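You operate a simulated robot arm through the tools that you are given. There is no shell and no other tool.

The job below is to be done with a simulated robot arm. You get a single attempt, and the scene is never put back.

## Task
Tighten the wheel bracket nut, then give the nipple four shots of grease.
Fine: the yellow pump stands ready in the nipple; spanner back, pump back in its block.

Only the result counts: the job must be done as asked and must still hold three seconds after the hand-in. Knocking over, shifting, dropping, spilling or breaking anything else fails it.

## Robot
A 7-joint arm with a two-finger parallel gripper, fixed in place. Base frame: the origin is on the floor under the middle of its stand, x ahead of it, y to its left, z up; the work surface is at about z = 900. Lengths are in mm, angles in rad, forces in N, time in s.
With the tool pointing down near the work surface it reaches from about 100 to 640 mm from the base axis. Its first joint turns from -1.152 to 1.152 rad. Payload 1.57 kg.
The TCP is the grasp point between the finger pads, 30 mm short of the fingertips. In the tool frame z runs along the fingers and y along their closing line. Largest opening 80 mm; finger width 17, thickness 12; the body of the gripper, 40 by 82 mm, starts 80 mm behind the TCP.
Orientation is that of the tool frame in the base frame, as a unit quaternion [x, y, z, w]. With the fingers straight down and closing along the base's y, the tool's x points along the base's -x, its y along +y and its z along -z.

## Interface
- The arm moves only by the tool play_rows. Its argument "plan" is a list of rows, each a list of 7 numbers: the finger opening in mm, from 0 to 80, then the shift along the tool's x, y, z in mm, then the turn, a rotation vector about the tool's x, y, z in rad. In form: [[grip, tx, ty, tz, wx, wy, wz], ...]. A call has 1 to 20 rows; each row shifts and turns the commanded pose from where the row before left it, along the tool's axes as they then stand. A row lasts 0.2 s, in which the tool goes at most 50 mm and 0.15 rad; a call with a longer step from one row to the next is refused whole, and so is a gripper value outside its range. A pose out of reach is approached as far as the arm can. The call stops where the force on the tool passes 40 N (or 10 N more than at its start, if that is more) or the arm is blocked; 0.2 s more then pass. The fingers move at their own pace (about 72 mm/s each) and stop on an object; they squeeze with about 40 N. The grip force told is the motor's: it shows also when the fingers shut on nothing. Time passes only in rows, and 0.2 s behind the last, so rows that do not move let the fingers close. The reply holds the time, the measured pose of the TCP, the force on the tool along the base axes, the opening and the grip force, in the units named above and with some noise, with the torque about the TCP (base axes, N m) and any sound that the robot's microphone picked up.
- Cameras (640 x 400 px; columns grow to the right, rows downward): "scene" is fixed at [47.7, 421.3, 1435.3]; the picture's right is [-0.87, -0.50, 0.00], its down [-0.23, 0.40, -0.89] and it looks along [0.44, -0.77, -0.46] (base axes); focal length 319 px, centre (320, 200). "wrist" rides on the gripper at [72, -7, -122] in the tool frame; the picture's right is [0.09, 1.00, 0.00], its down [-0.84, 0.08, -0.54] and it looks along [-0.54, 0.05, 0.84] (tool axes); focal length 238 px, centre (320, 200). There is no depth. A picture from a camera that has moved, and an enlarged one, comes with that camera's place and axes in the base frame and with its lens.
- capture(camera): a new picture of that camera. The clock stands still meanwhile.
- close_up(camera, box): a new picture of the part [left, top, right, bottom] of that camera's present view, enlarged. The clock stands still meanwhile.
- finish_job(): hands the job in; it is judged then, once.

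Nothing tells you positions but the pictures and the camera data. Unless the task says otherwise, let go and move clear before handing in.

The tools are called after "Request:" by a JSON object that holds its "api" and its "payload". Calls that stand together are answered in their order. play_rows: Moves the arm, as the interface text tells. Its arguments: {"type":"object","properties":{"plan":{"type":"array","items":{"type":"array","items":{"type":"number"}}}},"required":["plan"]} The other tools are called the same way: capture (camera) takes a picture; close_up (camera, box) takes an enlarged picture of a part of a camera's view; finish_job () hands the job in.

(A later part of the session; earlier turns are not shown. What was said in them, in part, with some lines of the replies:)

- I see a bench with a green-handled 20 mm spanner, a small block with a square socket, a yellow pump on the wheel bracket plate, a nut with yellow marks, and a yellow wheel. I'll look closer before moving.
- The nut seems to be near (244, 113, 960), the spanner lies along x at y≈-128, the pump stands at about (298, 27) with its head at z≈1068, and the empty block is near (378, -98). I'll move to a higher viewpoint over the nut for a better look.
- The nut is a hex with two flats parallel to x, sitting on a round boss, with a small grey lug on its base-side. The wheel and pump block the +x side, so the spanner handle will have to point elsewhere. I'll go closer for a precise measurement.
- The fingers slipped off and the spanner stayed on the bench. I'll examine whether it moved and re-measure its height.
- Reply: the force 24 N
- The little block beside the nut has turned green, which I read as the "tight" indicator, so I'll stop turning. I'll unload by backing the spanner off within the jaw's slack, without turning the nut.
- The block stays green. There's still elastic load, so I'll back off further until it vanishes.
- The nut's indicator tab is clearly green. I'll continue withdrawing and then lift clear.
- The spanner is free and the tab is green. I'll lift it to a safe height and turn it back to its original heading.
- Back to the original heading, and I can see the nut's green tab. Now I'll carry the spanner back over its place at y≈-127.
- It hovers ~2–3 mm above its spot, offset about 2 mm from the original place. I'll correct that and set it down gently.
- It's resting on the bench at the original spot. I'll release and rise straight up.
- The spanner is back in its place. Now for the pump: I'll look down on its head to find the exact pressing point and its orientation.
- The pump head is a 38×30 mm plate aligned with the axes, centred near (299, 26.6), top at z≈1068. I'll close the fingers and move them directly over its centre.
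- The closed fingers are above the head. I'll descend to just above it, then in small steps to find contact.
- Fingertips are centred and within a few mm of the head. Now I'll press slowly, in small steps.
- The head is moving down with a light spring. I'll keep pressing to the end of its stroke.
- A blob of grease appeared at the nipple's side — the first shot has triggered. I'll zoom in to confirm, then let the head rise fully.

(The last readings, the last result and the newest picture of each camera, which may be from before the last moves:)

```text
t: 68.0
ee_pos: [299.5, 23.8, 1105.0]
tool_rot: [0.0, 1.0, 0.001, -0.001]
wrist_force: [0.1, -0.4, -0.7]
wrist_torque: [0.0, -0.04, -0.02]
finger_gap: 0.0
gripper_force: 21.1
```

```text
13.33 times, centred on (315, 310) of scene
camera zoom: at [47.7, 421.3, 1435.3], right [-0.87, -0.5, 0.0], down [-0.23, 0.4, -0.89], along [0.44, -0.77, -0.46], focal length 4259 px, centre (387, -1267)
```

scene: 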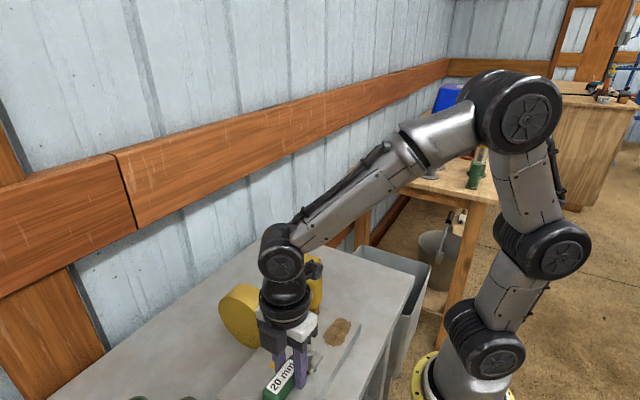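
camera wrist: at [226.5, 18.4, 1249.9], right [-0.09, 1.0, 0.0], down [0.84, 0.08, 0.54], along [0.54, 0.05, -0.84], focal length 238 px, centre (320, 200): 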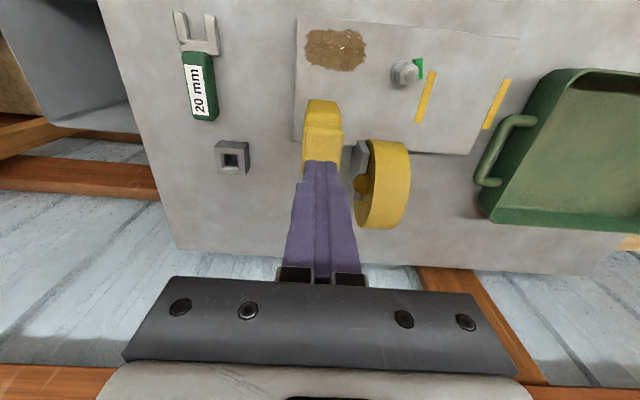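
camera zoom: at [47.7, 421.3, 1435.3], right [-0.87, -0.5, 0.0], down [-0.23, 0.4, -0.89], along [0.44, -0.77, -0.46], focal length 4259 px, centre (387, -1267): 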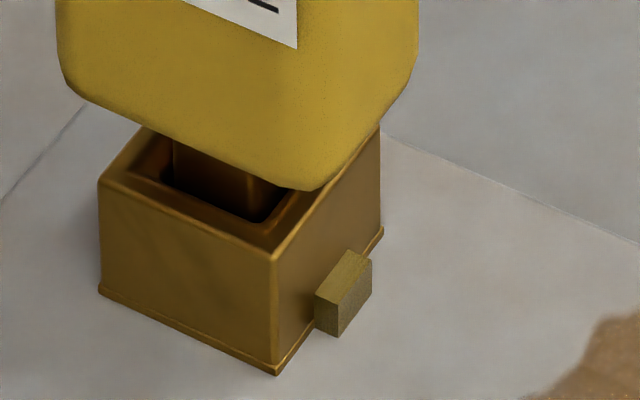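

One grease bead is visible on the nipple. Now the second shot: press to the same depth, check, then release.

Request:
{"api": "play_rows", "payload": {"plan": [[0, 0, 0, 4, 0, 0, 0], [0, 0, 0, 4, 0, 0, 0], [0, 0, 0, 4, 0, 0, 0], [0, 0, 0, 4, 0, 0, 0], [0, 0, 0, 3, 0, 0, 0], [0, 0, 0, 2, 0, 0, 0], [0, 0, 0, 0, 0, 0, 0]]}}

Request:
{"api": "close_up", "payload": {"camera": "scene", "box": [295, 295, 335, 325]}}

Request:
{"api": "close_up", "payload": {"camera": "scene", "box": [270, 230, 350, 330]}}

```text
t: 69.6
ee_pos: [300.0, 23.5, 1083.8]
tool_rot: [0.001, 1.0, 0.0, 0.0]
wrist_force: [-0.9, -0.7, 3.8]
wrist_torque: [-0.02, -0.02, 0.0]
finger_gap: 0.0
gripper_force: 21.6
```

```text
13.33 times, centred on (315, 310) of scene
camera zoom: at [47.6, 421.3, 1435.3], right [-0.87, -0.5, 0.0], down [-0.23, 0.4, -0.89], along [0.44, -0.77, -0.46], focal length 4259 px, centre (387, -1267)
```

zoom: 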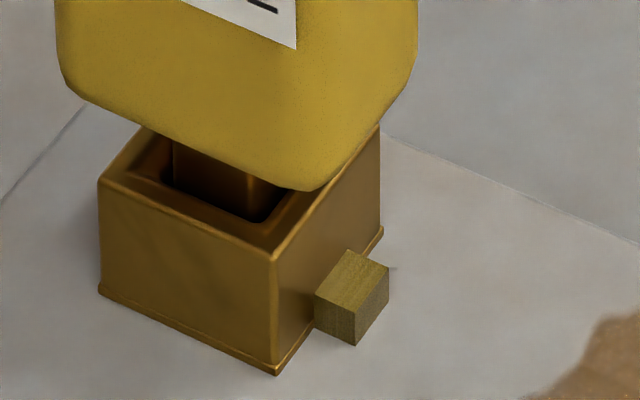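

```text
4.00 times, centred on (310, 280) of scene
camera zoom: at [47.6, 421.3, 1435.3], right [-0.87, -0.5, 0.0], down [-0.23, 0.4, -0.89], along [0.44, -0.77, -0.46], focal length 1278 px, centre (360, -120)
```

zoom: 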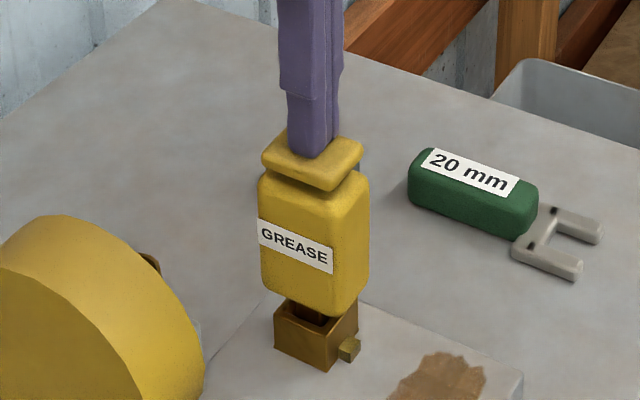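

The bead grew, so shot two is done. Release and do the third.

Request:
{"api": "play_rows", "payload": {"plan": [[0, 0, 0, -3, 0, 0, 0], [0, 0, 0, -4, 0, 0, 0], [0, 0, 0, -5, 0, 0, 0], [0, 0, 0, -5, 0, 0, 0], [0, 0, 0, -4, 0, 0, 0], [0, 0, 0, 0, 0, 0, 0], [0, 0, 0, 0, 0, 0, 0]]}}

Request:
{"api": "close_up", "payload": {"camera": "scene", "box": [270, 230, 350, 330]}}

Request:
{"api": "play_rows", "payload": {"plan": [[0, 0, 0, 4, 0, 0, 0], [0, 0, 0, 4, 0, 0, 0], [0, 0, 0, 4, 0, 0, 0], [0, 0, 0, 4, 0, 0, 0], [0, 0, 0, 3, 0, 0, 0], [0, 0, 0, 2, 0, 0, 0], [0, 0, 0, 0, 0, 0, 0]]}}

Request:
{"api": "close_up", "payload": {"camera": "scene", "box": [295, 295, 335, 325]}}

```text
t: 71.2
ee_pos: [299.7, 24.3, 1104.9]
tool_rot: [0.001, 1.0, 0.001, 0.001]
wrist_force: [-0.5, 0.4, -0.2]
wrist_torque: [0.03, 0.0, -0.03]
finger_gap: 0.1
gripper_force: 21.6
```

```text
4.00 times, centred on (310, 280) of scene
camera zoom: at [47.7, 421.3, 1435.3], right [-0.87, -0.5, 0.0], down [-0.23, 0.4, -0.89], along [0.44, -0.77, -0.46], focal length 1278 px, centre (360, -120)
```

zoom: 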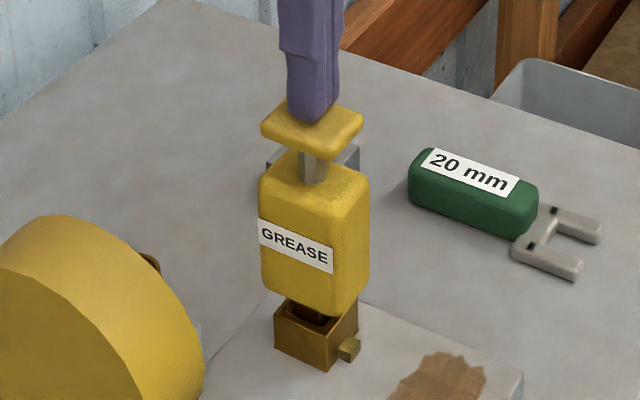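

```text
t: 72.8
ee_pos: [299.6, 25.0, 1084.8]
tool_rot: [0.0, 1.0, 0.0, 0.0]
wrist_force: [0.2, -0.7, 3.4]
wrist_torque: [0.04, 0.03, -0.01]
finger_gap: 0.1
gripper_force: 21.0
```

```text
13.33 times, centred on (315, 310) of scene
camera zoom: at [47.6, 421.3, 1435.3], right [-0.87, -0.5, 0.0], down [-0.23, 0.4, -0.89], along [0.44, -0.77, -0.46], focal length 4259 px, centre (387, -1267)
```

zoom: 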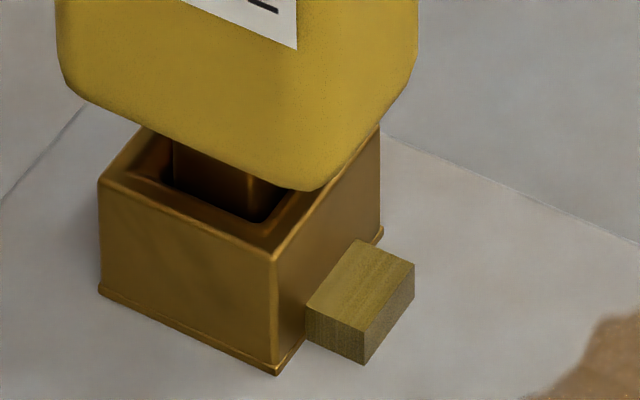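

Third shot is in (bead grew again). Release and do the fourth and last.

Request:
{"api": "play_rows", "payload": {"plan": [[0, 0, 0, -3, 0, 0, 0], [0, 0, 0, -4, 0, 0, 0], [0, 0, 0, -5, 0, 0, 0], [0, 0, 0, -5, 0, 0, 0], [0, 0, 0, -4, 0, 0, 0], [0, 0, 0, 0, 0, 0, 0], [0, 0, 0, 0, 0, 0, 0]]}}

Request:
{"api": "close_up", "payload": {"camera": "scene", "box": [270, 230, 350, 330]}}

Request:
{"api": "play_rows", "payload": {"plan": [[0, 0, 0, 4, 0, 0, 0], [0, 0, 0, 4, 0, 0, 0], [0, 0, 0, 4, 0, 0, 0], [0, 0, 0, 4, 0, 0, 0], [0, 0, 0, 3, 0, 0, 0], [0, 0, 0, 2, 0, 0, 0], [0, 0, 0, 0, 0, 0, 0]]}}

Request:
{"api": "close_up", "payload": {"camera": "scene", "box": [295, 295, 335, 325]}}

```text
t: 74.4
ee_pos: [300.3, 24.4, 1104.5]
tool_rot: [0.0, 1.0, -0.001, 0.0]
wrist_force: [0.0, 0.3, 0.5]
wrist_torque: [0.02, 0.03, -0.04]
finger_gap: 0.0
gripper_force: 21.7
```

```text
4.00 times, centred on (310, 280) of scene
camera zoom: at [47.7, 421.3, 1435.3], right [-0.87, -0.5, 0.0], down [-0.23, 0.4, -0.89], along [0.44, -0.77, -0.46], focal length 1278 px, centre (360, -120)
```

zoom: 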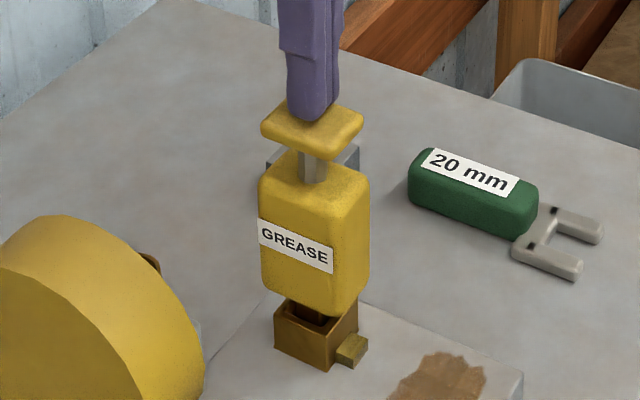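

```text
t: 76.0
ee_pos: [299.7, 23.0, 1084.8]
tool_rot: [0.001, 1.0, 0.0, 0.0]
wrist_force: [-0.4, 0.5, 3.9]
wrist_torque: [-0.01, 0.04, -0.04]
finger_gap: 0.0
gripper_force: 21.2
```

```text
13.33 times, centred on (315, 310) of scene
camera zoom: at [47.6, 421.4, 1435.3], right [-0.87, -0.5, 0.0], down [-0.23, 0.4, -0.89], along [0.44, -0.77, -0.46], focal length 4259 px, centre (387, -1267)
```

zoom: 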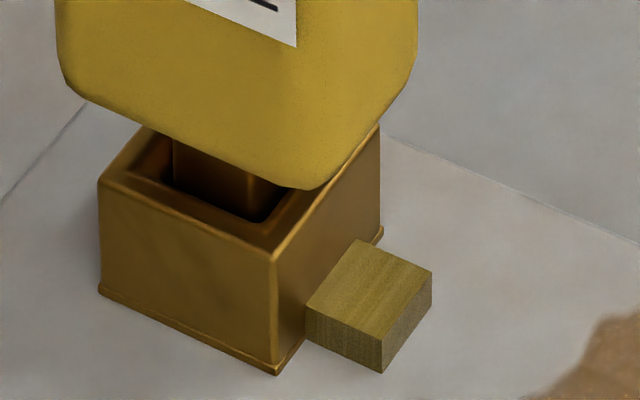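

Four shots are in. I'll lift off the head, then open the fingers and look at the pump from above again to line up a grip on its body.

Request:
{"api": "play_rows", "payload": {"plan": [[0, 0, 0, -3, 0, 0, 0], [0, 0, 0, -5, 0, 0, 0], [0, 0, 0, -8, 0, 0, 0], [0, 0, 0, -12, 0, 0, 0], [0, 0, 0, -20, 0, 0, 0], [56, 0, 0, -5, 0, 0, 0], [56, 0, 0, 0, 0, 0, 0], [56, 0, 0, 0, 0, 0, 0]]}}

Request:
{"api": "capture", "payload": {"camera": "wrist"}}

Request:
{"api": "close_up", "payload": {"camera": "scene", "box": [260, 230, 360, 330]}}

Request:
{"api": "close_up", "payload": {"camera": "scene", "box": [295, 295, 335, 325]}}

```text
t: 77.8
ee_pos: [299.6, 25.1, 1138.1]
tool_rot: [0.001, 1.0, 0.0, 0.001]
wrist_force: [-0.1, -1.2, 0.5]
wrist_torque: [0.0, -0.01, 0.0]
finger_gap: 56.0
gripper_force: 0.0
```

```text
taken
camera wrist: at [226.5, 19.4, 1260.4], right [-0.09, 1.0, 0.0], down [0.84, 0.08, 0.54], along [0.54, 0.05, -0.84], focal length 238 px, centre (320, 200)
```

wrist: 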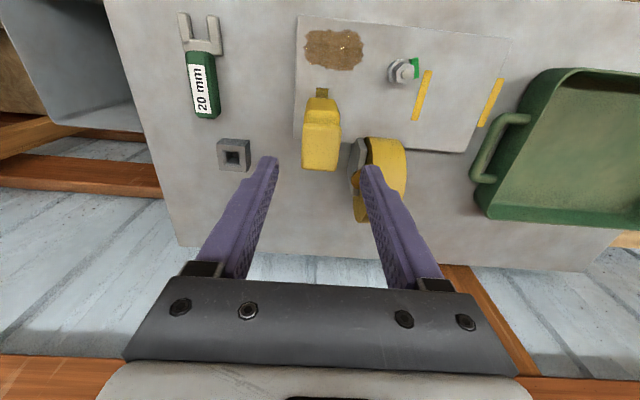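

```text
4.00 times, centred on (310, 280) of scene
camera zoom: at [47.7, 421.3, 1435.3], right [-0.87, -0.5, 0.0], down [-0.23, 0.4, -0.89], along [0.44, -0.77, -0.46], focal length 1278 px, centre (360, -120)
```

zoom: 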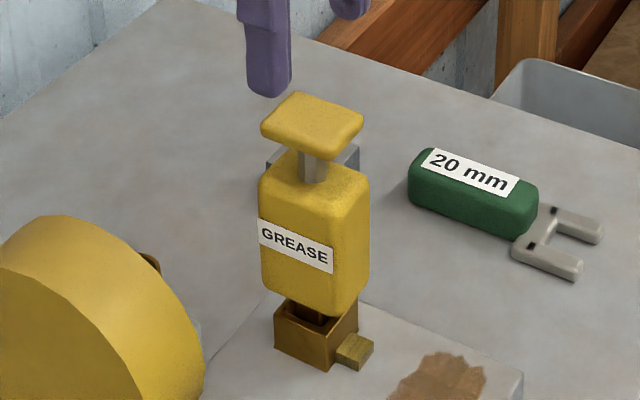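

```text
13.33 times, centred on (315, 310) of scene
camera zoom: at [47.7, 421.3, 1435.3], right [-0.87, -0.5, 0.0], down [-0.23, 0.4, -0.89], along [0.44, -0.77, -0.46], focal length 4259 px, centre (387, -1267)
```

zoom: 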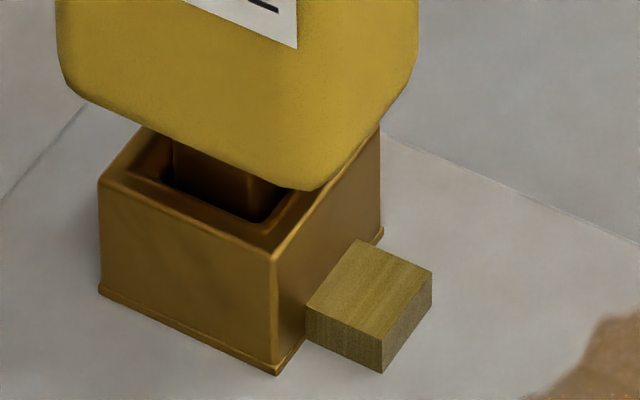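

The grease bead shows four increments and the head is back up. Before gripping the pump I'll take an accurate look at its block.

Request:
{"api": "play_rows", "payload": {"plan": [[56, -30, -29.3, 0, 0, 0, 0], [56, -30, -29.3, 0, 0, 0, 0], [56, -30, -29.3, 0, 0, 0, 0], [56, -30, -29.3, 0, 0, 0, 0], [56, 0, 0, 40, 0, 0, 0], [56, 0, 0, 45, 0, 0, 0], [56, 0, 0, 35, 0, 0, 0], [56, 0, 0, 0, 0, 0, 0]]}}

Request:
{"api": "capture", "payload": {"camera": "wrist"}}

Request:
{"api": "close_up", "payload": {"camera": "wrist", "box": [270, 40, 370, 120]}}

```text
t: 79.6
ee_pos: [419.4, -93.4, 1017.0]
tool_rot: [0.0, 1.0, 0.001, -0.001]
wrist_force: [-0.1, -0.5, -0.9]
wrist_torque: [-0.05, 0.0, 0.0]
finger_gap: 55.9
gripper_force: 0.0
```

```text
taken
camera wrist: at [346.4, -97.6, 1140.2], right [-0.09, 1.0, 0.0], down [0.84, 0.08, 0.54], along [0.54, 0.05, -0.84], focal length 238 px, centre (320, 200)
```

wrist: 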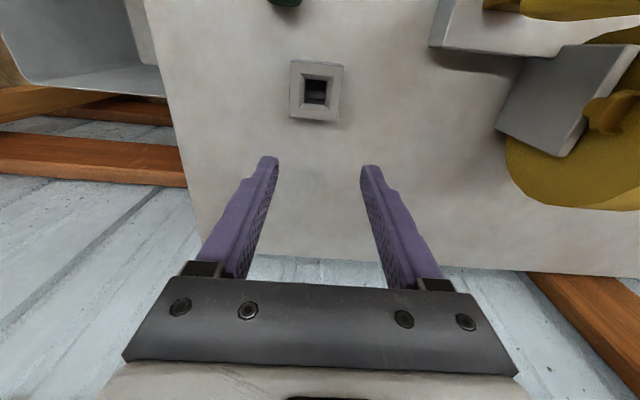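

```text
5.00 times, centred on (320, 80) of wrist
camera zoom: at [346.4, -97.6, 1140.2], right [-0.09, 1.0, 0.0], down [0.84, 0.08, 0.54], along [0.54, 0.05, -0.84], focal length 1192 px, centre (320, 800)
```

zoom: 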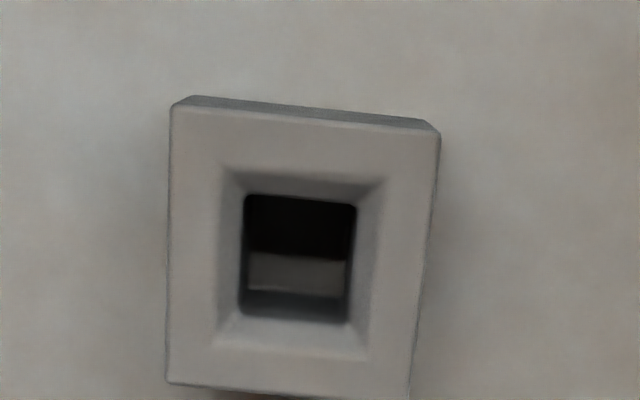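

The block has a chamfered square hole centred near (379.6, -98.4), top about z≈921. Now I'll return over the pump with fingers open to straddle its head.

Request:
{"api": "play_rows", "payload": {"plan": [[56, 0, 0, -40, 0, 0, 0], [56, 0, 0, -45, 0, 0, 0], [56, 0, 0, -36, 0, 0, 0], [56, 30, 29.3, 0, 0, 0, 0], [56, 30, 29.3, 0, 0, 0, 0], [56, 30, 29.3, 0, 0, 0, 0], [56, 30, 29.7, 0, 0, 0, 0], [56, 0, 0, 20, 0, 0, 0], [56, 0, 0, 0, 0, 0, 0]]}}

Request:
{"api": "capture", "payload": {"camera": "wrist"}}

Request:
{"api": "close_up", "payload": {"camera": "scene", "box": [250, 200, 370, 330]}}

```text
t: 81.6
ee_pos: [300.2, 24.4, 1117.1]
tool_rot: [0.0, 1.0, -0.001, 0.0]
wrist_force: [0.1, -0.9, 0.8]
wrist_torque: [0.01, -0.02, -0.04]
finger_gap: 55.9
gripper_force: 0.0
```

```text
taken
camera wrist: at [226.9, 20.1, 1241.2], right [-0.09, 1.0, 0.0], down [0.84, 0.08, 0.54], along [0.54, 0.05, -0.84], focal length 238 px, centre (320, 200)
```

wrist: 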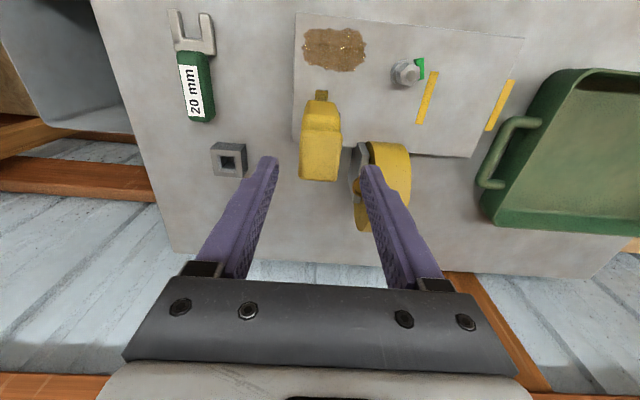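

```text
3.08 times, centred on (310, 265) of scene
camera zoom: at [47.6, 421.3, 1435.3], right [-0.87, -0.5, 0.0], down [-0.23, 0.4, -0.89], along [0.44, -0.77, -0.46], focal length 983 px, centre (351, 0)
```

zoom: 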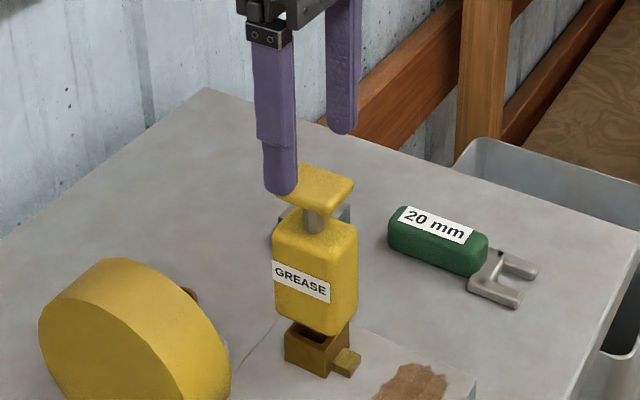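

The fingers straddle the pump cleanly. I'll lower them along the body, watching for contact.

Request:
{"api": "play_rows", "payload": {"plan": [[56, 0, 0, 20, 0, 0, 0], [56, 0, 0, 20, 0, 0, 0], [56, 0, 0, 20, 0, 0, 0], [56, 0, 0, 0, 0, 0, 0]]}}

Request:
{"api": "close_up", "payload": {"camera": "scene", "box": [250, 200, 370, 330]}}

Request:
{"api": "capture", "payload": {"camera": "wrist"}}

```text
t: 82.6
ee_pos: [298.9, 25.2, 1055.9]
tool_rot: [0.001, 1.0, 0.001, 0.0]
wrist_force: [-0.1, -0.4, -0.4]
wrist_torque: [0.01, 0.0, 0.01]
finger_gap: 56.0
gripper_force: 0.1
```

```text
3.08 times, centred on (310, 265) of scene
camera zoom: at [47.7, 421.3, 1435.3], right [-0.87, -0.5, 0.0], down [-0.23, 0.4, -0.89], along [0.44, -0.77, -0.46], focal length 983 px, centre (351, 0)
```

zoom: 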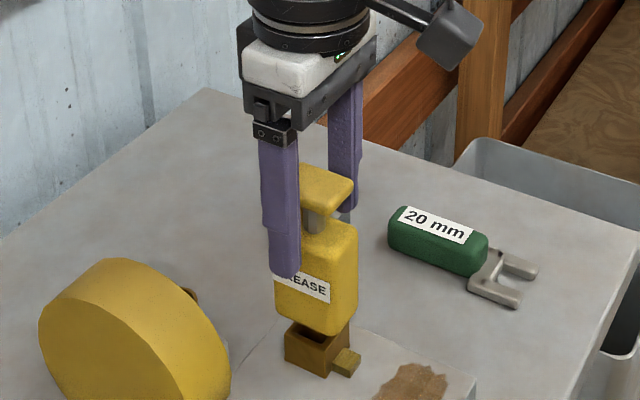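

```text
taken
camera wrist: at [226.4, 19.6, 1180.6], right [-0.09, 1.0, 0.0], down [0.84, 0.08, 0.54], along [0.54, 0.05, -0.84], focal length 238 px, centre (320, 200)
```

wrist: 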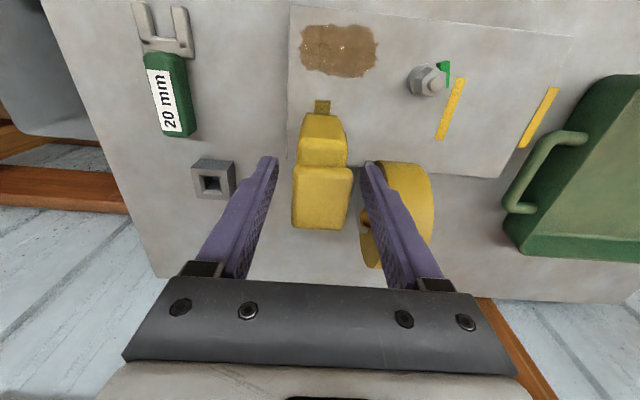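

Request:
{"api": "play_rows", "payload": {"plan": [[56, 0, 0, 15, 0, 0, 0], [56, 0, 0, 15, 0, 0, 0], [56, 0, 0, 12, 0, 0, 0], [56, 0, 0, 6, 0, 0, 0], [56, 0, 0, 0, 0, 0, 0]]}}

Request:
{"api": "close_up", "payload": {"camera": "scene", "box": [250, 200, 370, 330]}}

Request:
{"api": "capture", "payload": {"camera": "wrist"}}

```text
t: 83.8
ee_pos: [298.9, 24.7, 1010.2]
tool_rot: [0.0, 1.0, 0.0, 0.0]
wrist_force: [-1.2, 0.1, 0.4]
wrist_torque: [0.0, 0.03, -0.03]
finger_gap: 56.0
gripper_force: 0.0
```

```text
3.08 times, centred on (310, 265) of scene
camera zoom: at [47.7, 421.3, 1435.3], right [-0.87, -0.5, 0.0], down [-0.23, 0.4, -0.89], along [0.44, -0.77, -0.46], focal length 983 px, centre (351, 0)
```

zoom: 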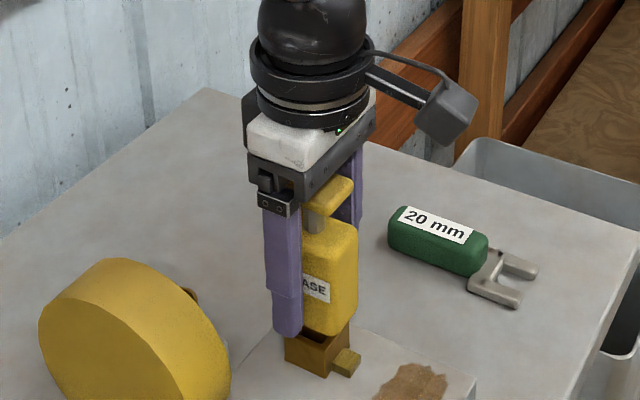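

```text
taken
camera wrist: at [226.4, 19.1, 1133.2], right [-0.09, 1.0, 0.0], down [0.84, 0.08, 0.54], along [0.54, 0.05, -0.84], focal length 238 px, centre (320, 200)
```

wrist: 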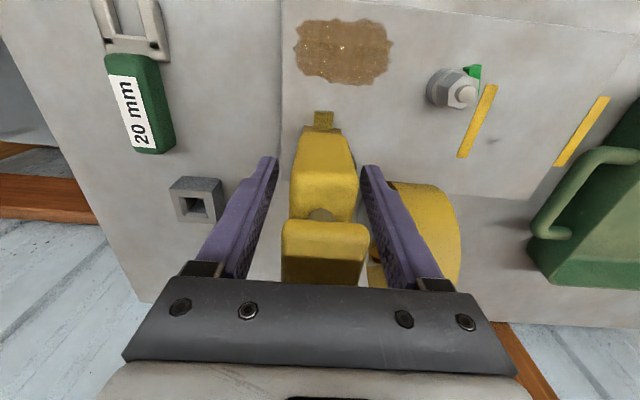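

The fingers flank the body's mid-height. I'll close gently in steps, then squeeze.

Request:
{"api": "play_rows", "payload": {"plan": [[46, 0, 0, 0, 0, 0, 0], [40, 0, 0, 0, 0, 0, 0], [37, 0, 0, 0, 0, 0, 0], [35, 0, 0, 0, 0, 0, 0], [33, 0, 0, 0, 0, 0, 0], [31, 0, 0, 0, 0, 0, 0], [29, 0, 0, 0, 0, 0, 0], [0, 0, 0, 0, 0, 0, 0], [0, 0, 0, 0, 0, 0, 0], [0, 0, 0, 0, 0, 0, 0]]}}

Request:
{"api": "close_up", "payload": {"camera": "scene", "box": [250, 200, 370, 330]}}

Request:
{"api": "capture", "payload": {"camera": "wrist"}}

```text
t: 86.0
ee_pos: [300.2, 23.8, 1008.9]
tool_rot: [0.0, 1.0, 0.0, 0.0]
wrist_force: [-0.6, 1.4, 1.1]
wrist_torque: [0.1, 0.0, -0.01]
finger_gap: 33.6
gripper_force: 40.2
```

```text
3.08 times, centred on (310, 265) of scene
camera zoom: at [47.6, 421.4, 1435.3], right [-0.87, -0.5, 0.0], down [-0.23, 0.4, -0.89], along [0.44, -0.77, -0.46], focal length 983 px, centre (351, 0)
```

zoom: 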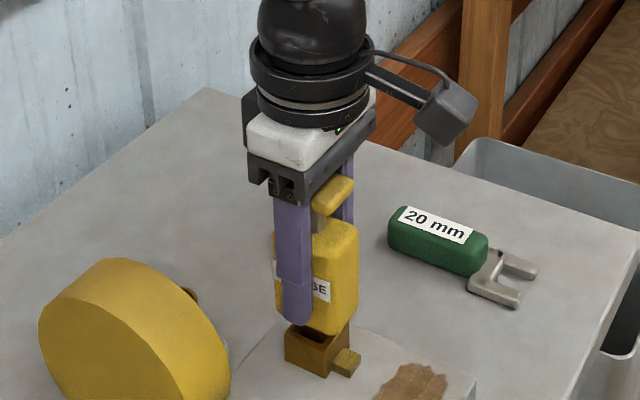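

```text
taken
camera wrist: at [226.4, 19.2, 1133.5], right [-0.09, 1.0, 0.0], down [0.84, 0.08, 0.54], along [0.54, 0.05, -0.84], focal length 238 px, centre (320, 200)
```

wrist: 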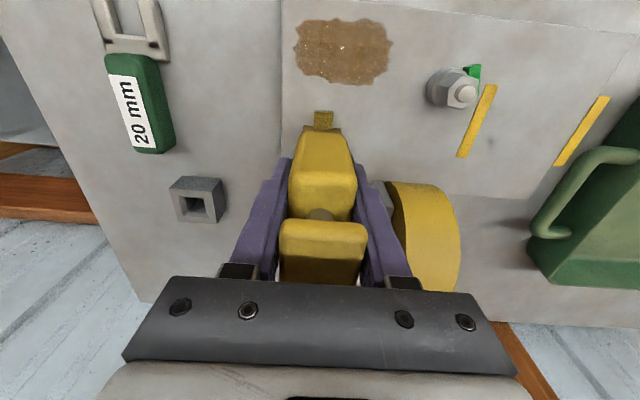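

The pump body is gripped (33.6 mm). I'll lift gently straight up out of the nipple.

Request:
{"api": "play_rows", "payload": {"plan": [[0, 0, 0, -2, 0, 0, 0], [0, 0, 0, -3, 0, 0, 0], [0, 0, 0, -4, 0, 0, 0], [0, 0, 0, -5, 0, 0, 0], [0, 0, 0, 0, 0, 0, 0]]}}

Request:
{"api": "close_up", "payload": {"camera": "scene", "box": [270, 240, 350, 330]}}

```text
t: 87.2
ee_pos: [300.0, 25.2, 1023.8]
tool_rot: [-0.001, 1.0, 0.0, 0.0]
wrist_force: [-0.3, 0.1, -3.7]
wrist_torque: [-0.03, 0.01, 0.0]
finger_gap: 33.7
gripper_force: 39.9
```

```text
4.44 times, centred on (310, 285) of scene
camera zoom: at [47.7, 421.3, 1435.3], right [-0.87, -0.5, 0.0], down [-0.23, 0.4, -0.89], along [0.44, -0.77, -0.46], focal length 1420 px, centre (364, -178)
```

zoom: 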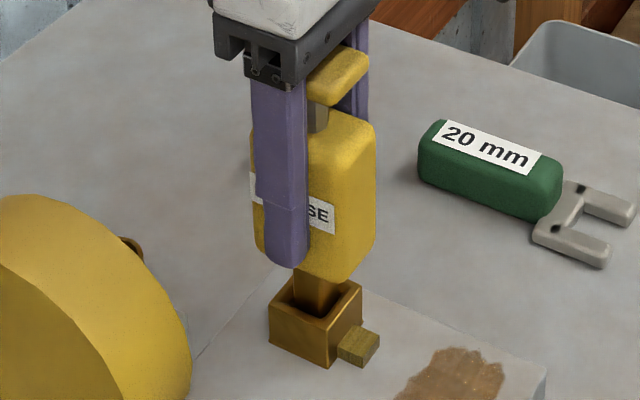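

The pump lifts freely (about 3.7 N). I'll continue up until the spigot clears the nipple.

Request:
{"api": "play_rows", "payload": {"plan": [[0, 0, 0, -6, 0, 0, 0], [0, 0, 0, -8, 0, 0, 0], [0, 0, 0, -10, 0, 0, 0], [0, 0, 0, -12, 0, 0, 0], [0, 0, 0, -12, 0, 0, 0], [0, 0, 0, 0, 0, 0, 0]]}}

Request:
{"api": "close_up", "payload": {"camera": "scene", "box": [270, 220, 350, 330]}}

Request:
{"api": "capture", "payload": {"camera": "wrist"}}

```text
t: 88.6
ee_pos: [298.9, 23.5, 1072.0]
tool_rot: [0.0, 1.0, 0.001, 0.001]
wrist_force: [-0.4, 0.4, -3.0]
wrist_torque: [0.02, 0.04, 0.01]
finger_gap: 33.3
gripper_force: 40.0
```

```text
3.64 times, centred on (310, 275) of scene
camera zoom: at [47.7, 421.3, 1435.3], right [-0.87, -0.5, 0.0], down [-0.23, 0.4, -0.89], along [0.44, -0.77, -0.46], focal length 1162 px, centre (356, -73)
```

zoom: 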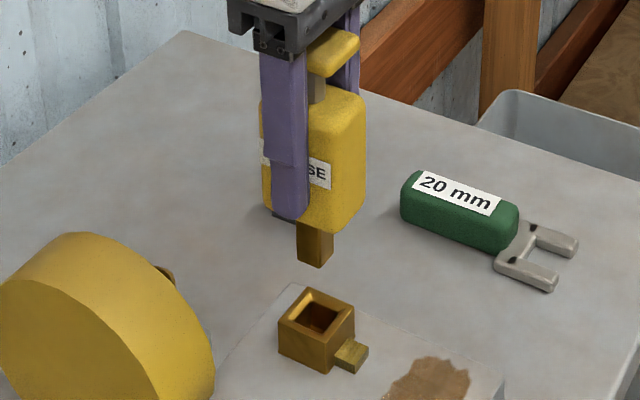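

```text
taken
camera wrist: at [226.8, 19.0, 1195.5], right [-0.09, 1.0, 0.0], down [0.84, 0.08, 0.54], along [0.54, 0.05, -0.84], focal length 238 px, centre (320, 200)
```

wrist: 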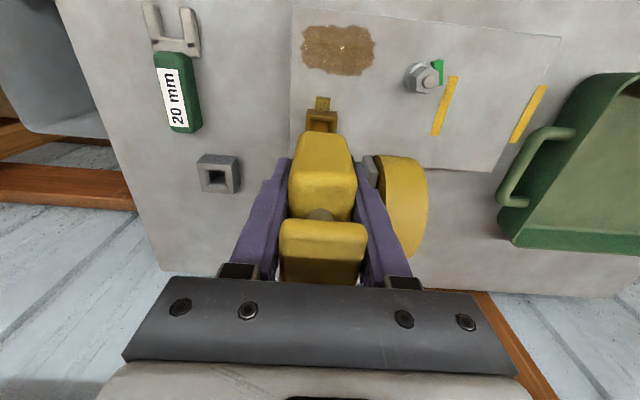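

The spigot is clear of the nipple. I'll carry the pump sideways to above its block.

Request:
{"api": "play_rows", "payload": {"plan": [[0, -6, -9, 0, 0, 0, 0], [0, -14, -21, 0, 0, 0, 0], [0, -14, -22, 0, 0, 0, 0], [0, -14, -22, 0, 0, 0, 0], [0, -14, -22, 0, 0, 0, 0], [0, -12, -19, 0, 0, 0, 0], [0, -6.7, -10, 0, 0, 0, 0], [0, 0, 0, 0, 0, 0, 0]]}}

Request:
{"api": "capture", "payload": {"camera": "wrist"}}

Request:
{"api": "close_up", "payload": {"camera": "scene", "box": [270, 200, 370, 300]}}

```text
t: 90.4
ee_pos: [379.9, -100.6, 1072.2]
tool_rot: [0.0, 1.0, 0.0, 0.0]
wrist_force: [0.1, 0.6, -2.5]
wrist_torque: [-0.01, -0.01, -0.01]
finger_gap: 34.0
gripper_force: 39.9
```

```text
taken
camera wrist: at [307.1, -106.2, 1194.8], right [-0.09, 1.0, 0.0], down [0.84, 0.08, 0.54], along [0.54, 0.05, -0.84], focal length 238 px, centre (320, 200)
```

wrist: 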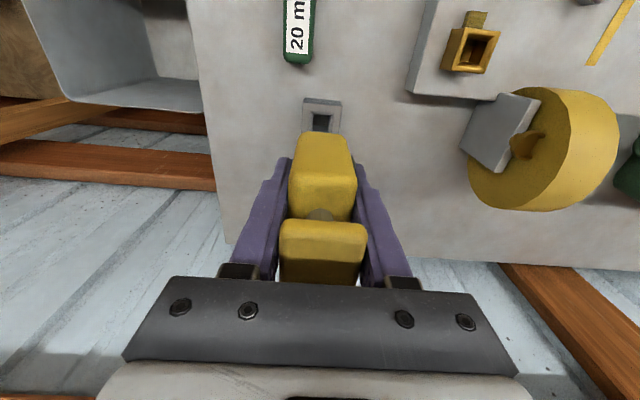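

```text
4.00 times, centred on (320, 250) of scene
camera zoom: at [47.7, 421.3, 1435.3], right [-0.87, -0.5, 0.0], down [-0.23, 0.4, -0.89], along [0.44, -0.77, -0.46], focal length 1278 px, centre (320, 0)
```

zoom: 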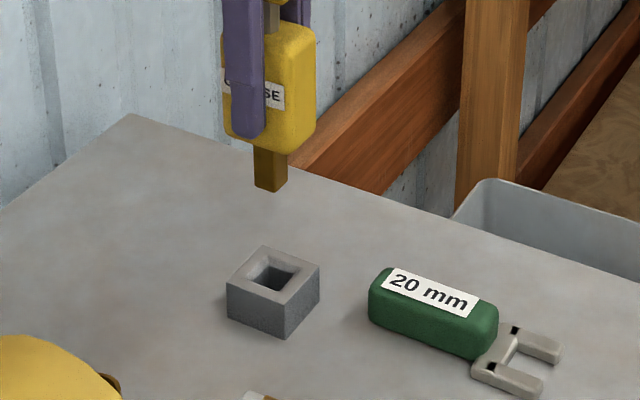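

The spigot looks aligned above the block's hole. I'll lower to just above the block and check the alignment again.

Request:
{"api": "play_rows", "payload": {"plan": [[0, 0, 0, 10, 0, 0, 0], [0, 0, 0, 15, 0, 0, 0], [0, 0, 0, 15, 0, 0, 0], [0, 0, 0, 10, 0, 0, 0], [0, 0, 0, 8, 0, 0, 0], [0, 0, 0, 0, 0, 0, 0]]}}

Request:
{"api": "close_up", "payload": {"camera": "scene", "box": [285, 230, 345, 290]}}

Request:
{"api": "close_up", "payload": {"camera": "wrist", "box": [270, 80, 370, 180]}}

```text
t: 91.8
ee_pos: [380.2, -100.2, 1013.2]
tool_rot: [0.0, 1.0, 0.0, 0.0]
wrist_force: [0.7, -0.2, -3.7]
wrist_torque: [0.02, -0.01, -0.01]
finger_gap: 33.6
gripper_force: 40.0
```

```text
6.67 times, centred on (315, 260) of scene
camera zoom: at [47.7, 421.3, 1435.3], right [-0.87, -0.5, 0.0], down [-0.23, 0.4, -0.89], along [0.44, -0.77, -0.46], focal length 2130 px, centre (353, -200)
```

zoom: 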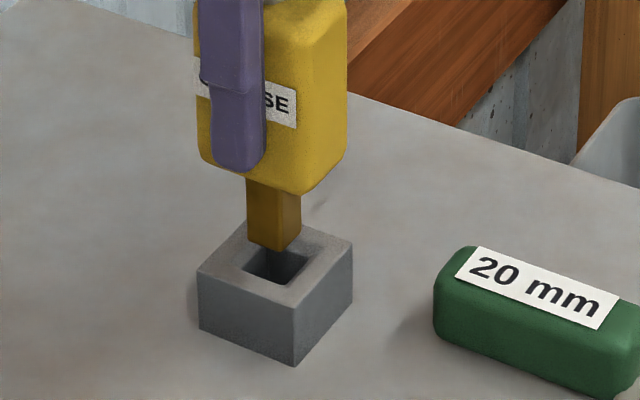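

```text
4.00 times, centred on (320, 130) of wrist
camera zoom: at [306.9, -105.9, 1137.2], right [-0.09, 1.0, 0.0], down [0.84, 0.08, 0.54], along [0.54, 0.05, -0.84], focal length 953 px, centre (320, 480)
```

zoom: 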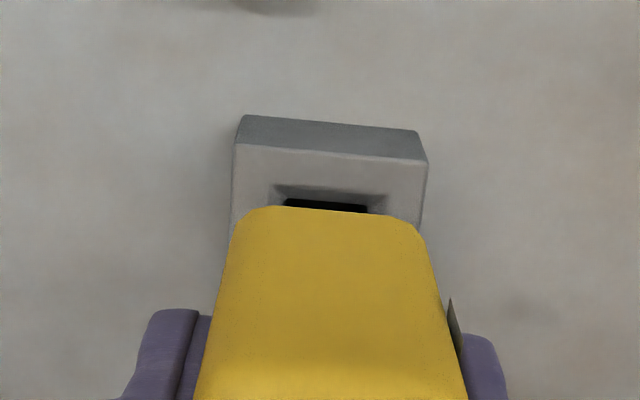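

Alignment is good, with the spigot ~9 mm above the block. I'll lower slowly into the hole, watching the force.

Request:
{"api": "play_rows", "payload": {"plan": [[0, 0, 0, 3, 0, 0, 0], [0, 0, 0, 3, 0, 0, 0], [0, 0, 0, 3, 0, 0, 0], [0, 0, 0, 3, 0, 0, 0], [0, 0, 0, 0, 0, 0, 0]]}}

Request:
{"api": "close_up", "payload": {"camera": "scene", "box": [285, 230, 345, 290]}}

```text
t: 93.0
ee_pos: [380.4, -101.3, 1002.3]
tool_rot: [0.0, 1.0, 0.0, 0.0]
wrist_force: [0.2, -0.1, -2.8]
wrist_torque: [0.02, 0.01, 0.0]
finger_gap: 33.8
gripper_force: 40.0
```

```text
6.67 times, centred on (315, 260) of scene
camera zoom: at [47.7, 421.3, 1435.3], right [-0.87, -0.5, 0.0], down [-0.23, 0.4, -0.89], along [0.44, -0.77, -0.46], focal length 2130 px, centre (353, -200)
```

zoom: 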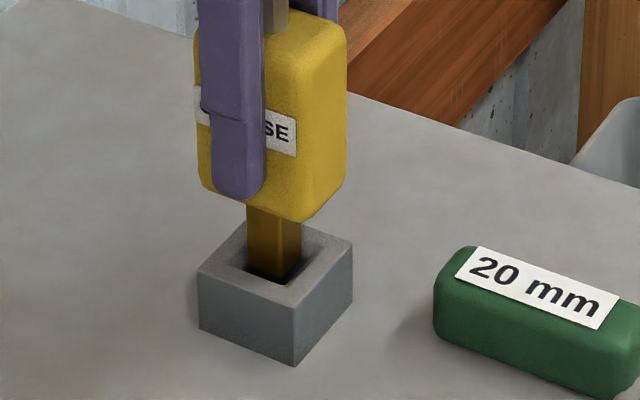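

The spigot is entering the hole cleanly. I'll continue lowering.

Request:
{"api": "play_rows", "payload": {"plan": [[0, 0, 0, 3, 0, 0, 0], [0, 0, 0, 3, 0, 0, 0], [0, 0, 0, 3, 0, 0, 0], [0, 0, 0, 2, 0, 0, 0], [0, 0, 0, 0, 0, 0, 0]]}}

Request:
{"api": "close_up", "payload": {"camera": "scene", "box": [285, 230, 345, 290]}}

```text
t: 94.2
ee_pos: [378.9, -100.4, 990.2]
tool_rot: [0.0, 1.0, -0.001, -0.001]
wrist_force: [0.0, 0.3, -3.1]
wrist_torque: [-0.02, 0.04, 0.02]
finger_gap: 33.8
gripper_force: 39.9
```

```text
6.67 times, centred on (315, 260) of scene
camera zoom: at [47.7, 421.3, 1435.3], right [-0.87, -0.5, 0.0], down [-0.23, 0.4, -0.89], along [0.44, -0.77, -0.46], focal length 2130 px, centre (353, -200)
```

zoom: 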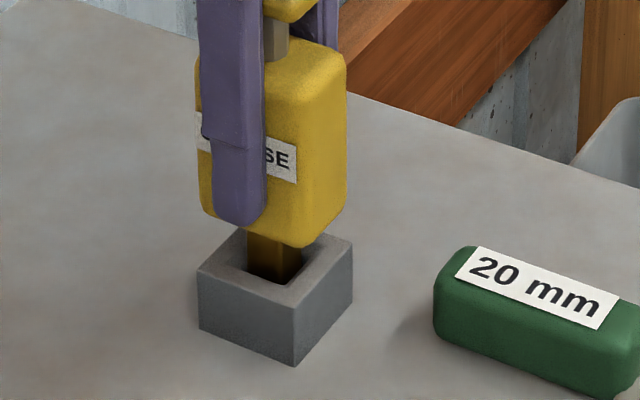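

Request:
{"api": "play_rows", "payload": {"plan": [[0, 0, 0, 2, 0, 0, 0], [0, 0, 0, 2, 0, 0, 0], [0, 0, 0, 1, 0, 0, 0], [0, 0, 0, 0, 0, 0, 0]]}}

Request:
{"api": "close_up", "payload": {"camera": "scene", "box": [285, 230, 345, 290]}}

```text
t: 95.2
ee_pos: [380.8, -100.5, 985.9]
tool_rot: [0.001, 1.0, 0.0, -0.001]
wrist_force: [0.8, 0.3, -2.9]
wrist_torque: [0.02, 0.0, 0.01]
finger_gap: 33.7
gripper_force: 40.1
```

```text
6.67 times, centred on (315, 260) of scene
camera zoom: at [47.7, 421.3, 1435.3], right [-0.87, -0.5, 0.0], down [-0.23, 0.4, -0.89], along [0.44, -0.77, -0.46], focal length 2130 px, centre (353, -200)
```

zoom: 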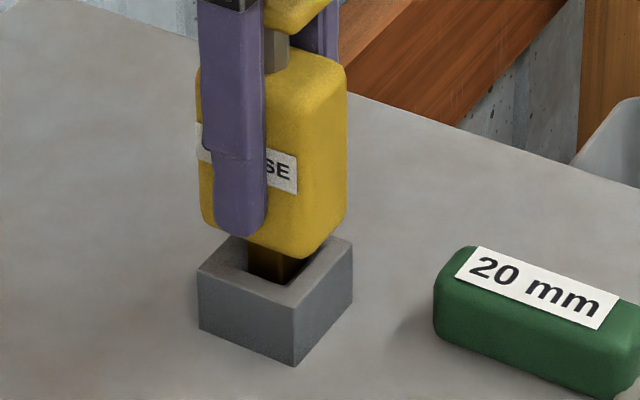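

Request:
{"api": "play_rows", "payload": {"plan": [[0, 0, 0, 2, 0, 0, 0], [0, 0, 0, 2, 0, 0, 0], [0, 0, 0, 1, 0, 0, 0], [0, 0, 0, 0, 0, 0, 0]]}}

Request:
{"api": "play_rows", "payload": {"plan": [[0, 0, 0, 1, 0, 0, 0], [0, 0, 0, 1, 0, 0, 0], [0, 0, 0, 0, 0, 0, 0]]}}

Request:
{"api": "close_up", "payload": {"camera": "scene", "box": [285, 230, 345, 290]}}

```text
t: 96.2
ee_pos: [380.9, -101.0, 980.4]
tool_rot: [0.0, 1.0, 0.0, 0.0]
wrist_force: [0.3, -0.3, -2.9]
wrist_torque: [0.02, -0.01, 0.0]
finger_gap: 33.8
gripper_force: 39.5
```

```text
t: 97.0
ee_pos: [380.0, -100.4, 978.4]
tool_rot: [0.0, 1.0, 0.0, 0.0]
wrist_force: [0.4, 0.5, -3.9]
wrist_torque: [0.02, -0.01, 0.0]
finger_gap: 33.5
gripper_force: 39.8
```

```text
6.67 times, centred on (315, 260) of scene
camera zoom: at [47.7, 421.3, 1435.3], right [-0.87, -0.5, 0.0], down [-0.23, 0.4, -0.89], along [0.44, -0.77, -0.46], focal length 2130 px, centre (353, -200)
```

zoom: 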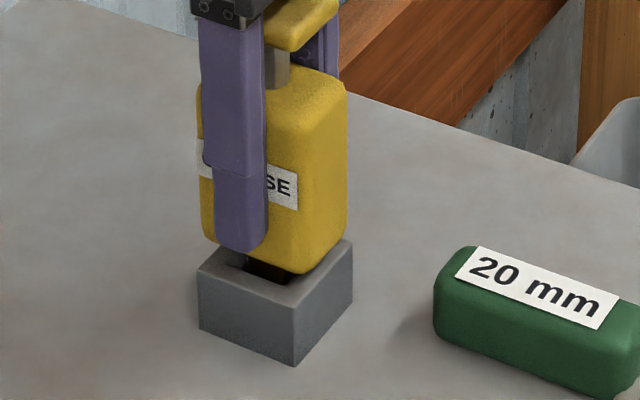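

Request:
{"api": "play_rows", "payload": {"plan": [[0, 0, 0, 1, 0, 0, 0], [0, 0, 0, 1, 0, 0, 0], [0, 0, 0, 0, 0, 0, 0]]}}

Request:
{"api": "play_rows", "payload": {"plan": [[0, 0, 0, 1, 0, 0, 0], [0, 0, 0, 0, 0, 0, 0]]}}

Request:
{"api": "close_up", "payload": {"camera": "scene", "box": [285, 230, 345, 290]}}

```text
t: 97.8
ee_pos: [380.0, -101.2, 977.4]
tool_rot: [0.0, 1.0, 0.0, 0.001]
wrist_force: [-4.4, 0.8, 9.4]
wrist_torque: [0.08, 0.36, 0.01]
finger_gap: 33.6
gripper_force: 40.4
```

```text
t: 98.4
ee_pos: [379.9, -100.5, 978.0]
tool_rot: [0.0, 1.0, -0.001, 0.002]
wrist_force: [-10.8, 2.3, 29.0]
wrist_torque: [0.16, 0.97, -0.01]
finger_gap: 33.6
gripper_force: 40.4
```

```text
6.67 times, centred on (315, 260) of scene
camera zoom: at [47.0, 421.5, 1435.3], right [-0.87, -0.5, 0.0], down [-0.23, 0.4, -0.89], along [0.44, -0.77, -0.46], focal length 2130 px, centre (353, -200)
```

zoom: 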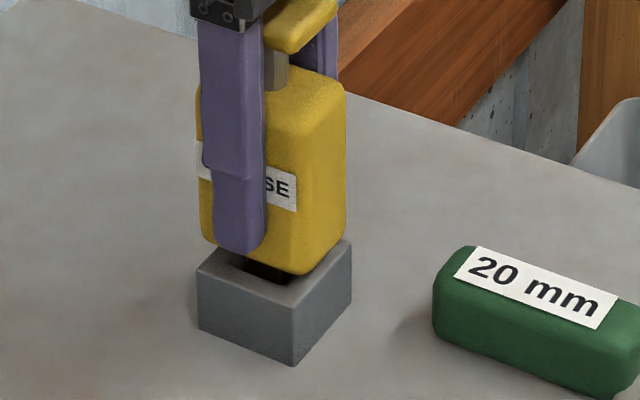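

The pump is resting on the block's floor. I'll ease off the push, then release and check.

Request:
{"api": "play_rows", "payload": {"plan": [[0, 0, 0, -0.7, 0, 0, 0], [0, 0, 0, -0.7, 0, 0, 0], [0, 0, 0, 0, 0, 0, 0]]}}

Request:
{"api": "close_up", "payload": {"camera": "scene", "box": [285, 230, 345, 290]}}

```text
t: 99.2
ee_pos: [380.8, -101.2, 979.3]
tool_rot: [0.0, 1.0, 0.0, 0.002]
wrist_force: [-7.4, 0.8, 26.9]
wrist_torque: [0.1, 0.53, 0.02]
finger_gap: 33.6
gripper_force: 39.7
```

```text
6.67 times, centred on (315, 260) of scene
camera zoom: at [47.1, 421.4, 1435.3], right [-0.87, -0.5, 0.0], down [-0.23, 0.4, -0.89], along [0.44, -0.77, -0.46], focal length 2130 px, centre (353, -200)
```

zoom: 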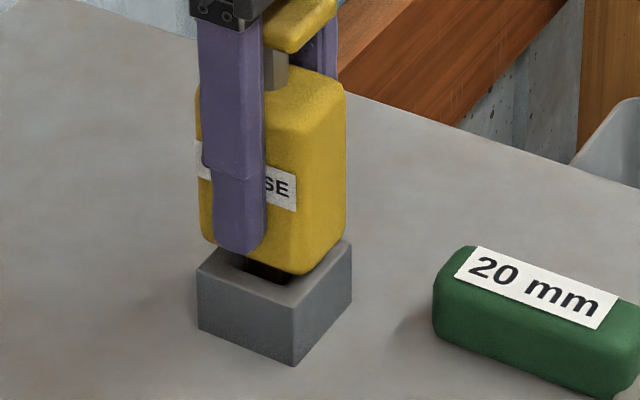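

Request:
{"api": "play_rows", "payload": {"plan": [[0, 0, 0, -0.7, 0, 0, 0], [0, 0, 0, 0, 0, 0, 0], [0, 0, 0, 0, 0, 0, 0]]}}

```text
t: 100.0
ee_pos: [380.1, -100.7, 978.7]
tool_rot: [0.0, 1.0, 0.0, 0.001]
wrist_force: [0.1, 0.1, 15.2]
wrist_torque: [-0.01, -0.05, 0.01]
finger_gap: 33.9
gripper_force: 39.5
```

Request:
{"api": "play_rows", "payload": {"plan": [[0, 0, 0, -0.5, 0, 0, 0], [0, 0, 0, 0, 0, 0, 0], [0, 0, 0, 0, 0, 0, 0]]}}

```text
t: 100.8
ee_pos: [380.5, -100.3, 977.5]
tool_rot: [0.0, 1.0, -0.001, 0.0]
wrist_force: [3.6, -0.2, 5.3]
wrist_torque: [-0.07, -0.33, -0.01]
finger_gap: 33.6
gripper_force: 40.1
```

Request:
{"api": "play_rows", "payload": {"plan": [[0, 0, 0, -0.3, 0, 0, 0], [0, 0, 0, 0, 0, 0, 0], [0, 0, 0, 0, 0, 0, 0]]}}

Request:
{"api": "close_up", "payload": {"camera": "wrist", "box": [240, 60, 400, 290]}}

```text
t: 101.6
ee_pos: [379.3, -101.4, 978.3]
tool_rot: [0.0, 1.0, 0.0, -0.001]
wrist_force: [0.5, -0.2, -1.5]
wrist_torque: [-0.02, -0.05, -0.04]
finger_gap: 33.5
gripper_force: 40.2
```

```text
1.74 times, centred on (320, 175) of wrist
camera zoom: at [306.6, -105.8, 1101.7], right [-0.09, 1.0, 0.0], down [0.84, 0.08, 0.54], along [0.54, 0.05, -0.84], focal length 414 px, centre (320, 244)
```

zoom: 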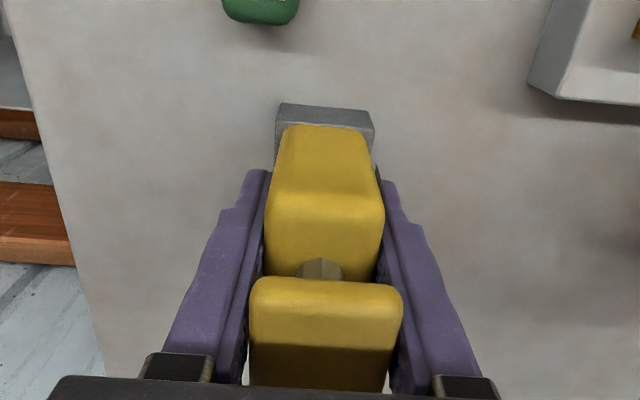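

The pump rests nearly unloaded in the block. I'll open the fingers slowly and check it stays upright.

Request:
{"api": "play_rows", "payload": {"plan": [[35, 0, 0, 0, 0, 0, 0], [37, 0, 0, 0, 0, 0, 0], [40, 0, 0, 0, 0, 0, 0], [46, 0, 0, 0, 0, 0, 0], [56, 0, 0, 0, 0, 0, 0], [56, 0, 0, 0, 0, 0, 0]]}}

Request:
{"api": "close_up", "payload": {"camera": "scene", "box": [270, 190, 360, 290]}}

Request:
{"api": "close_up", "payload": {"camera": "wrist", "box": [240, 60, 400, 290]}}

```text
t: 103.0
ee_pos: [380.1, -101.1, 979.0]
tool_rot: [0.0, 1.0, 0.0, 0.0]
wrist_force: [0.2, 0.1, -0.2]
wrist_torque: [0.02, 0.01, 0.0]
finger_gap: 56.0
gripper_force: 0.0
```

```text
4.00 times, centred on (315, 240) of scene
camera zoom: at [47.7, 421.3, 1435.3], right [-0.87, -0.5, 0.0], down [-0.23, 0.4, -0.89], along [0.44, -0.77, -0.46], focal length 1278 px, centre (340, 40)
```

zoom: 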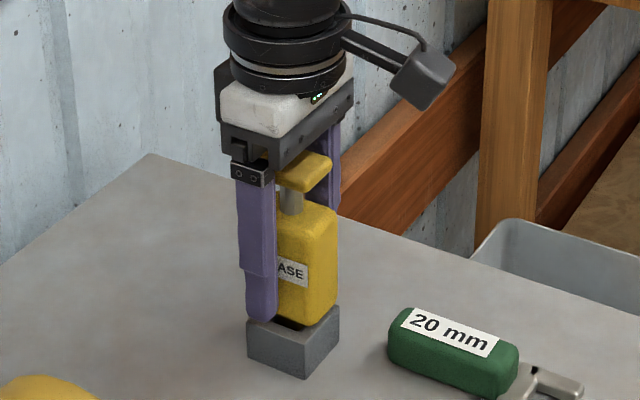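

```text
1.74 times, centred on (320, 175) of wrist
camera zoom: at [307.0, -105.9, 1102.3], right [-0.09, 1.0, 0.0], down [0.84, 0.08, 0.54], along [0.54, 0.05, -0.84], focal length 414 px, centre (320, 244)
```

zoom: 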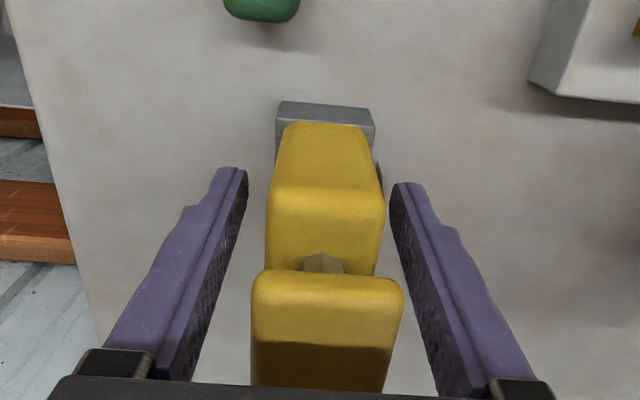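

The pump stands by itself in its block. I'll rise straight up and clear.

Request:
{"api": "play_rows", "payload": {"plan": [[56, 0, 0, -10, 0, 0, 0], [56, 0, 0, -20, 0, 0, 0], [56, 0, 0, -30, 0, 0, 0], [56, 0, 0, -30, 0, 0, 0], [56, 0, 0, -40, 0, 0, 0], [56, 0, 0, -45, 0, 0, 0], [56, 0, 0, -45, 0, 0, 0], [56, 25, 0, 0, 0, 0, 0], [56, 40, 0, 0, 0, 0, 0], [56, 40, 0, 0, 0, 0, 0], [56, 0, 0, 0, 0, 0, 0]]}}

Request:
{"api": "capture", "payload": {"camera": "wrist"}}

Request:
{"api": "capture", "payload": {"camera": "scene"}}

Request:
{"api": "close_up", "payload": {"camera": "scene", "box": [270, 210, 400, 310]}}

Request:
{"api": "close_up", "payload": {"camera": "scene", "box": [240, 280, 380, 395]}}

```text
t: 105.4
ee_pos: [275.2, -100.1, 1198.1]
tool_rot: [0.0, 1.0, 0.001, 0.0]
wrist_force: [1.0, 0.3, -0.6]
wrist_torque: [0.01, -0.01, 0.0]
finger_gap: 56.1
gripper_force: 0.1
```

```text
taken
camera wrist: at [202.4, -105.6, 1322.2], right [-0.09, 1.0, 0.0], down [0.84, 0.08, 0.54], along [0.54, 0.05, -0.84], focal length 238 px, centre (320, 200)
```

wrist: 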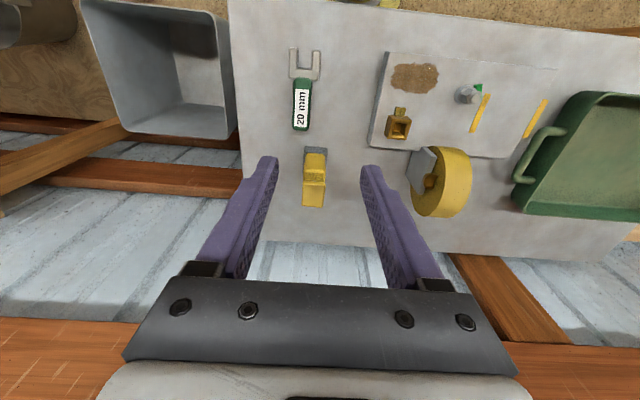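

```text
taken
```

scene: 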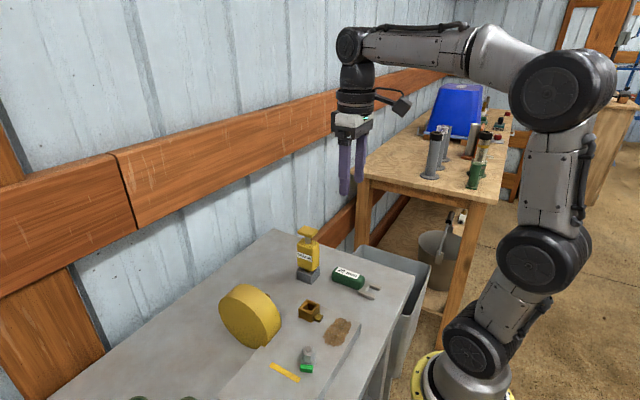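

```text
4.00 times, centred on (335, 260) of scene
camera zoom: at [47.6, 421.3, 1435.3], right [-0.87, -0.5, 0.0], down [-0.23, 0.4, -0.89], along [0.44, -0.77, -0.46], focal length 1278 px, centre (260, -40)
```

zoom: 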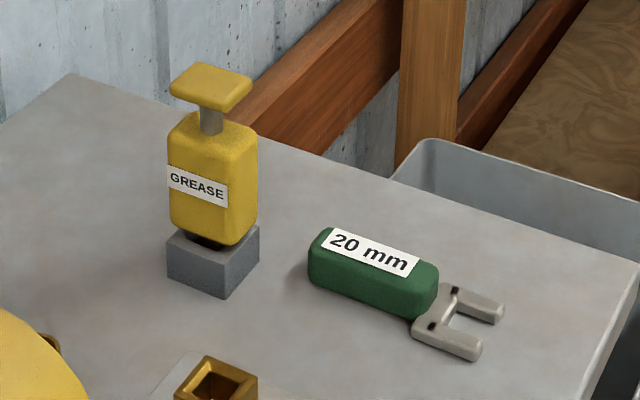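

```text
3.48 times, centred on (310, 338) of scene
camera zoom: at [47.6, 421.3, 1435.3], right [-0.87, -0.5, 0.0], down [-0.23, 0.4, -0.89], along [0.44, -0.77, -0.46], focal length 1111 px, centre (355, -278)
```

zoom: 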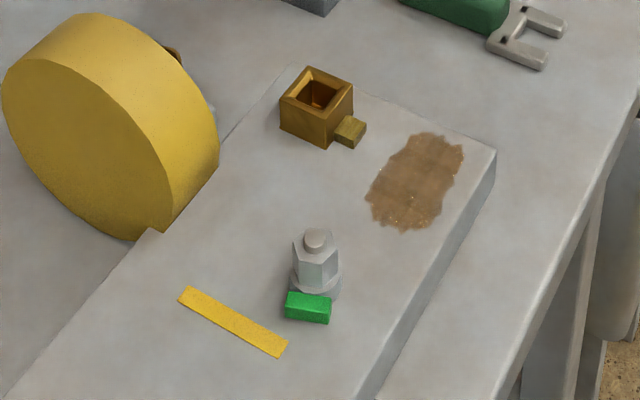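

The nut's tab is green, the grease bead shows four shots, and the spanner is back in its spot. The pump stands upright in its block and the arm is clear, so I'm handing in.

Request:
{"api": "finish_job", "payload": {}}

```text
The job is handed in.
```

The wheel bracket nut is tightened, the nipple has had four shots of grease, and both tools are back in place. I've handed the job in, and the judged result hasn't come back.

- **Nut:** I turned it about 53° clockwise with the 20 mm spanner. The tab beside it changed from grey to green partway through and was still green when I finished. I took that to mean tight, since no sound or reading confirmed the torque.
- **Grease:** I pressed the pump head to the end of its stroke four times. The bead at the nipple grew with each press.
- **Spanner:** It is back where it started, to within about a millimetre. The first grip slipped off and nudged it by about that much, so I gripped nearer the middle of the handle for the rest of the job.
- **Pump:** It stands upright in its grey block. I pressed it down with about 29 N when it touched the bottom, then eased off before letting go. The block did not move.

Nothing else was knocked or shifted in the final pictures, and the arm is clear of the bench.
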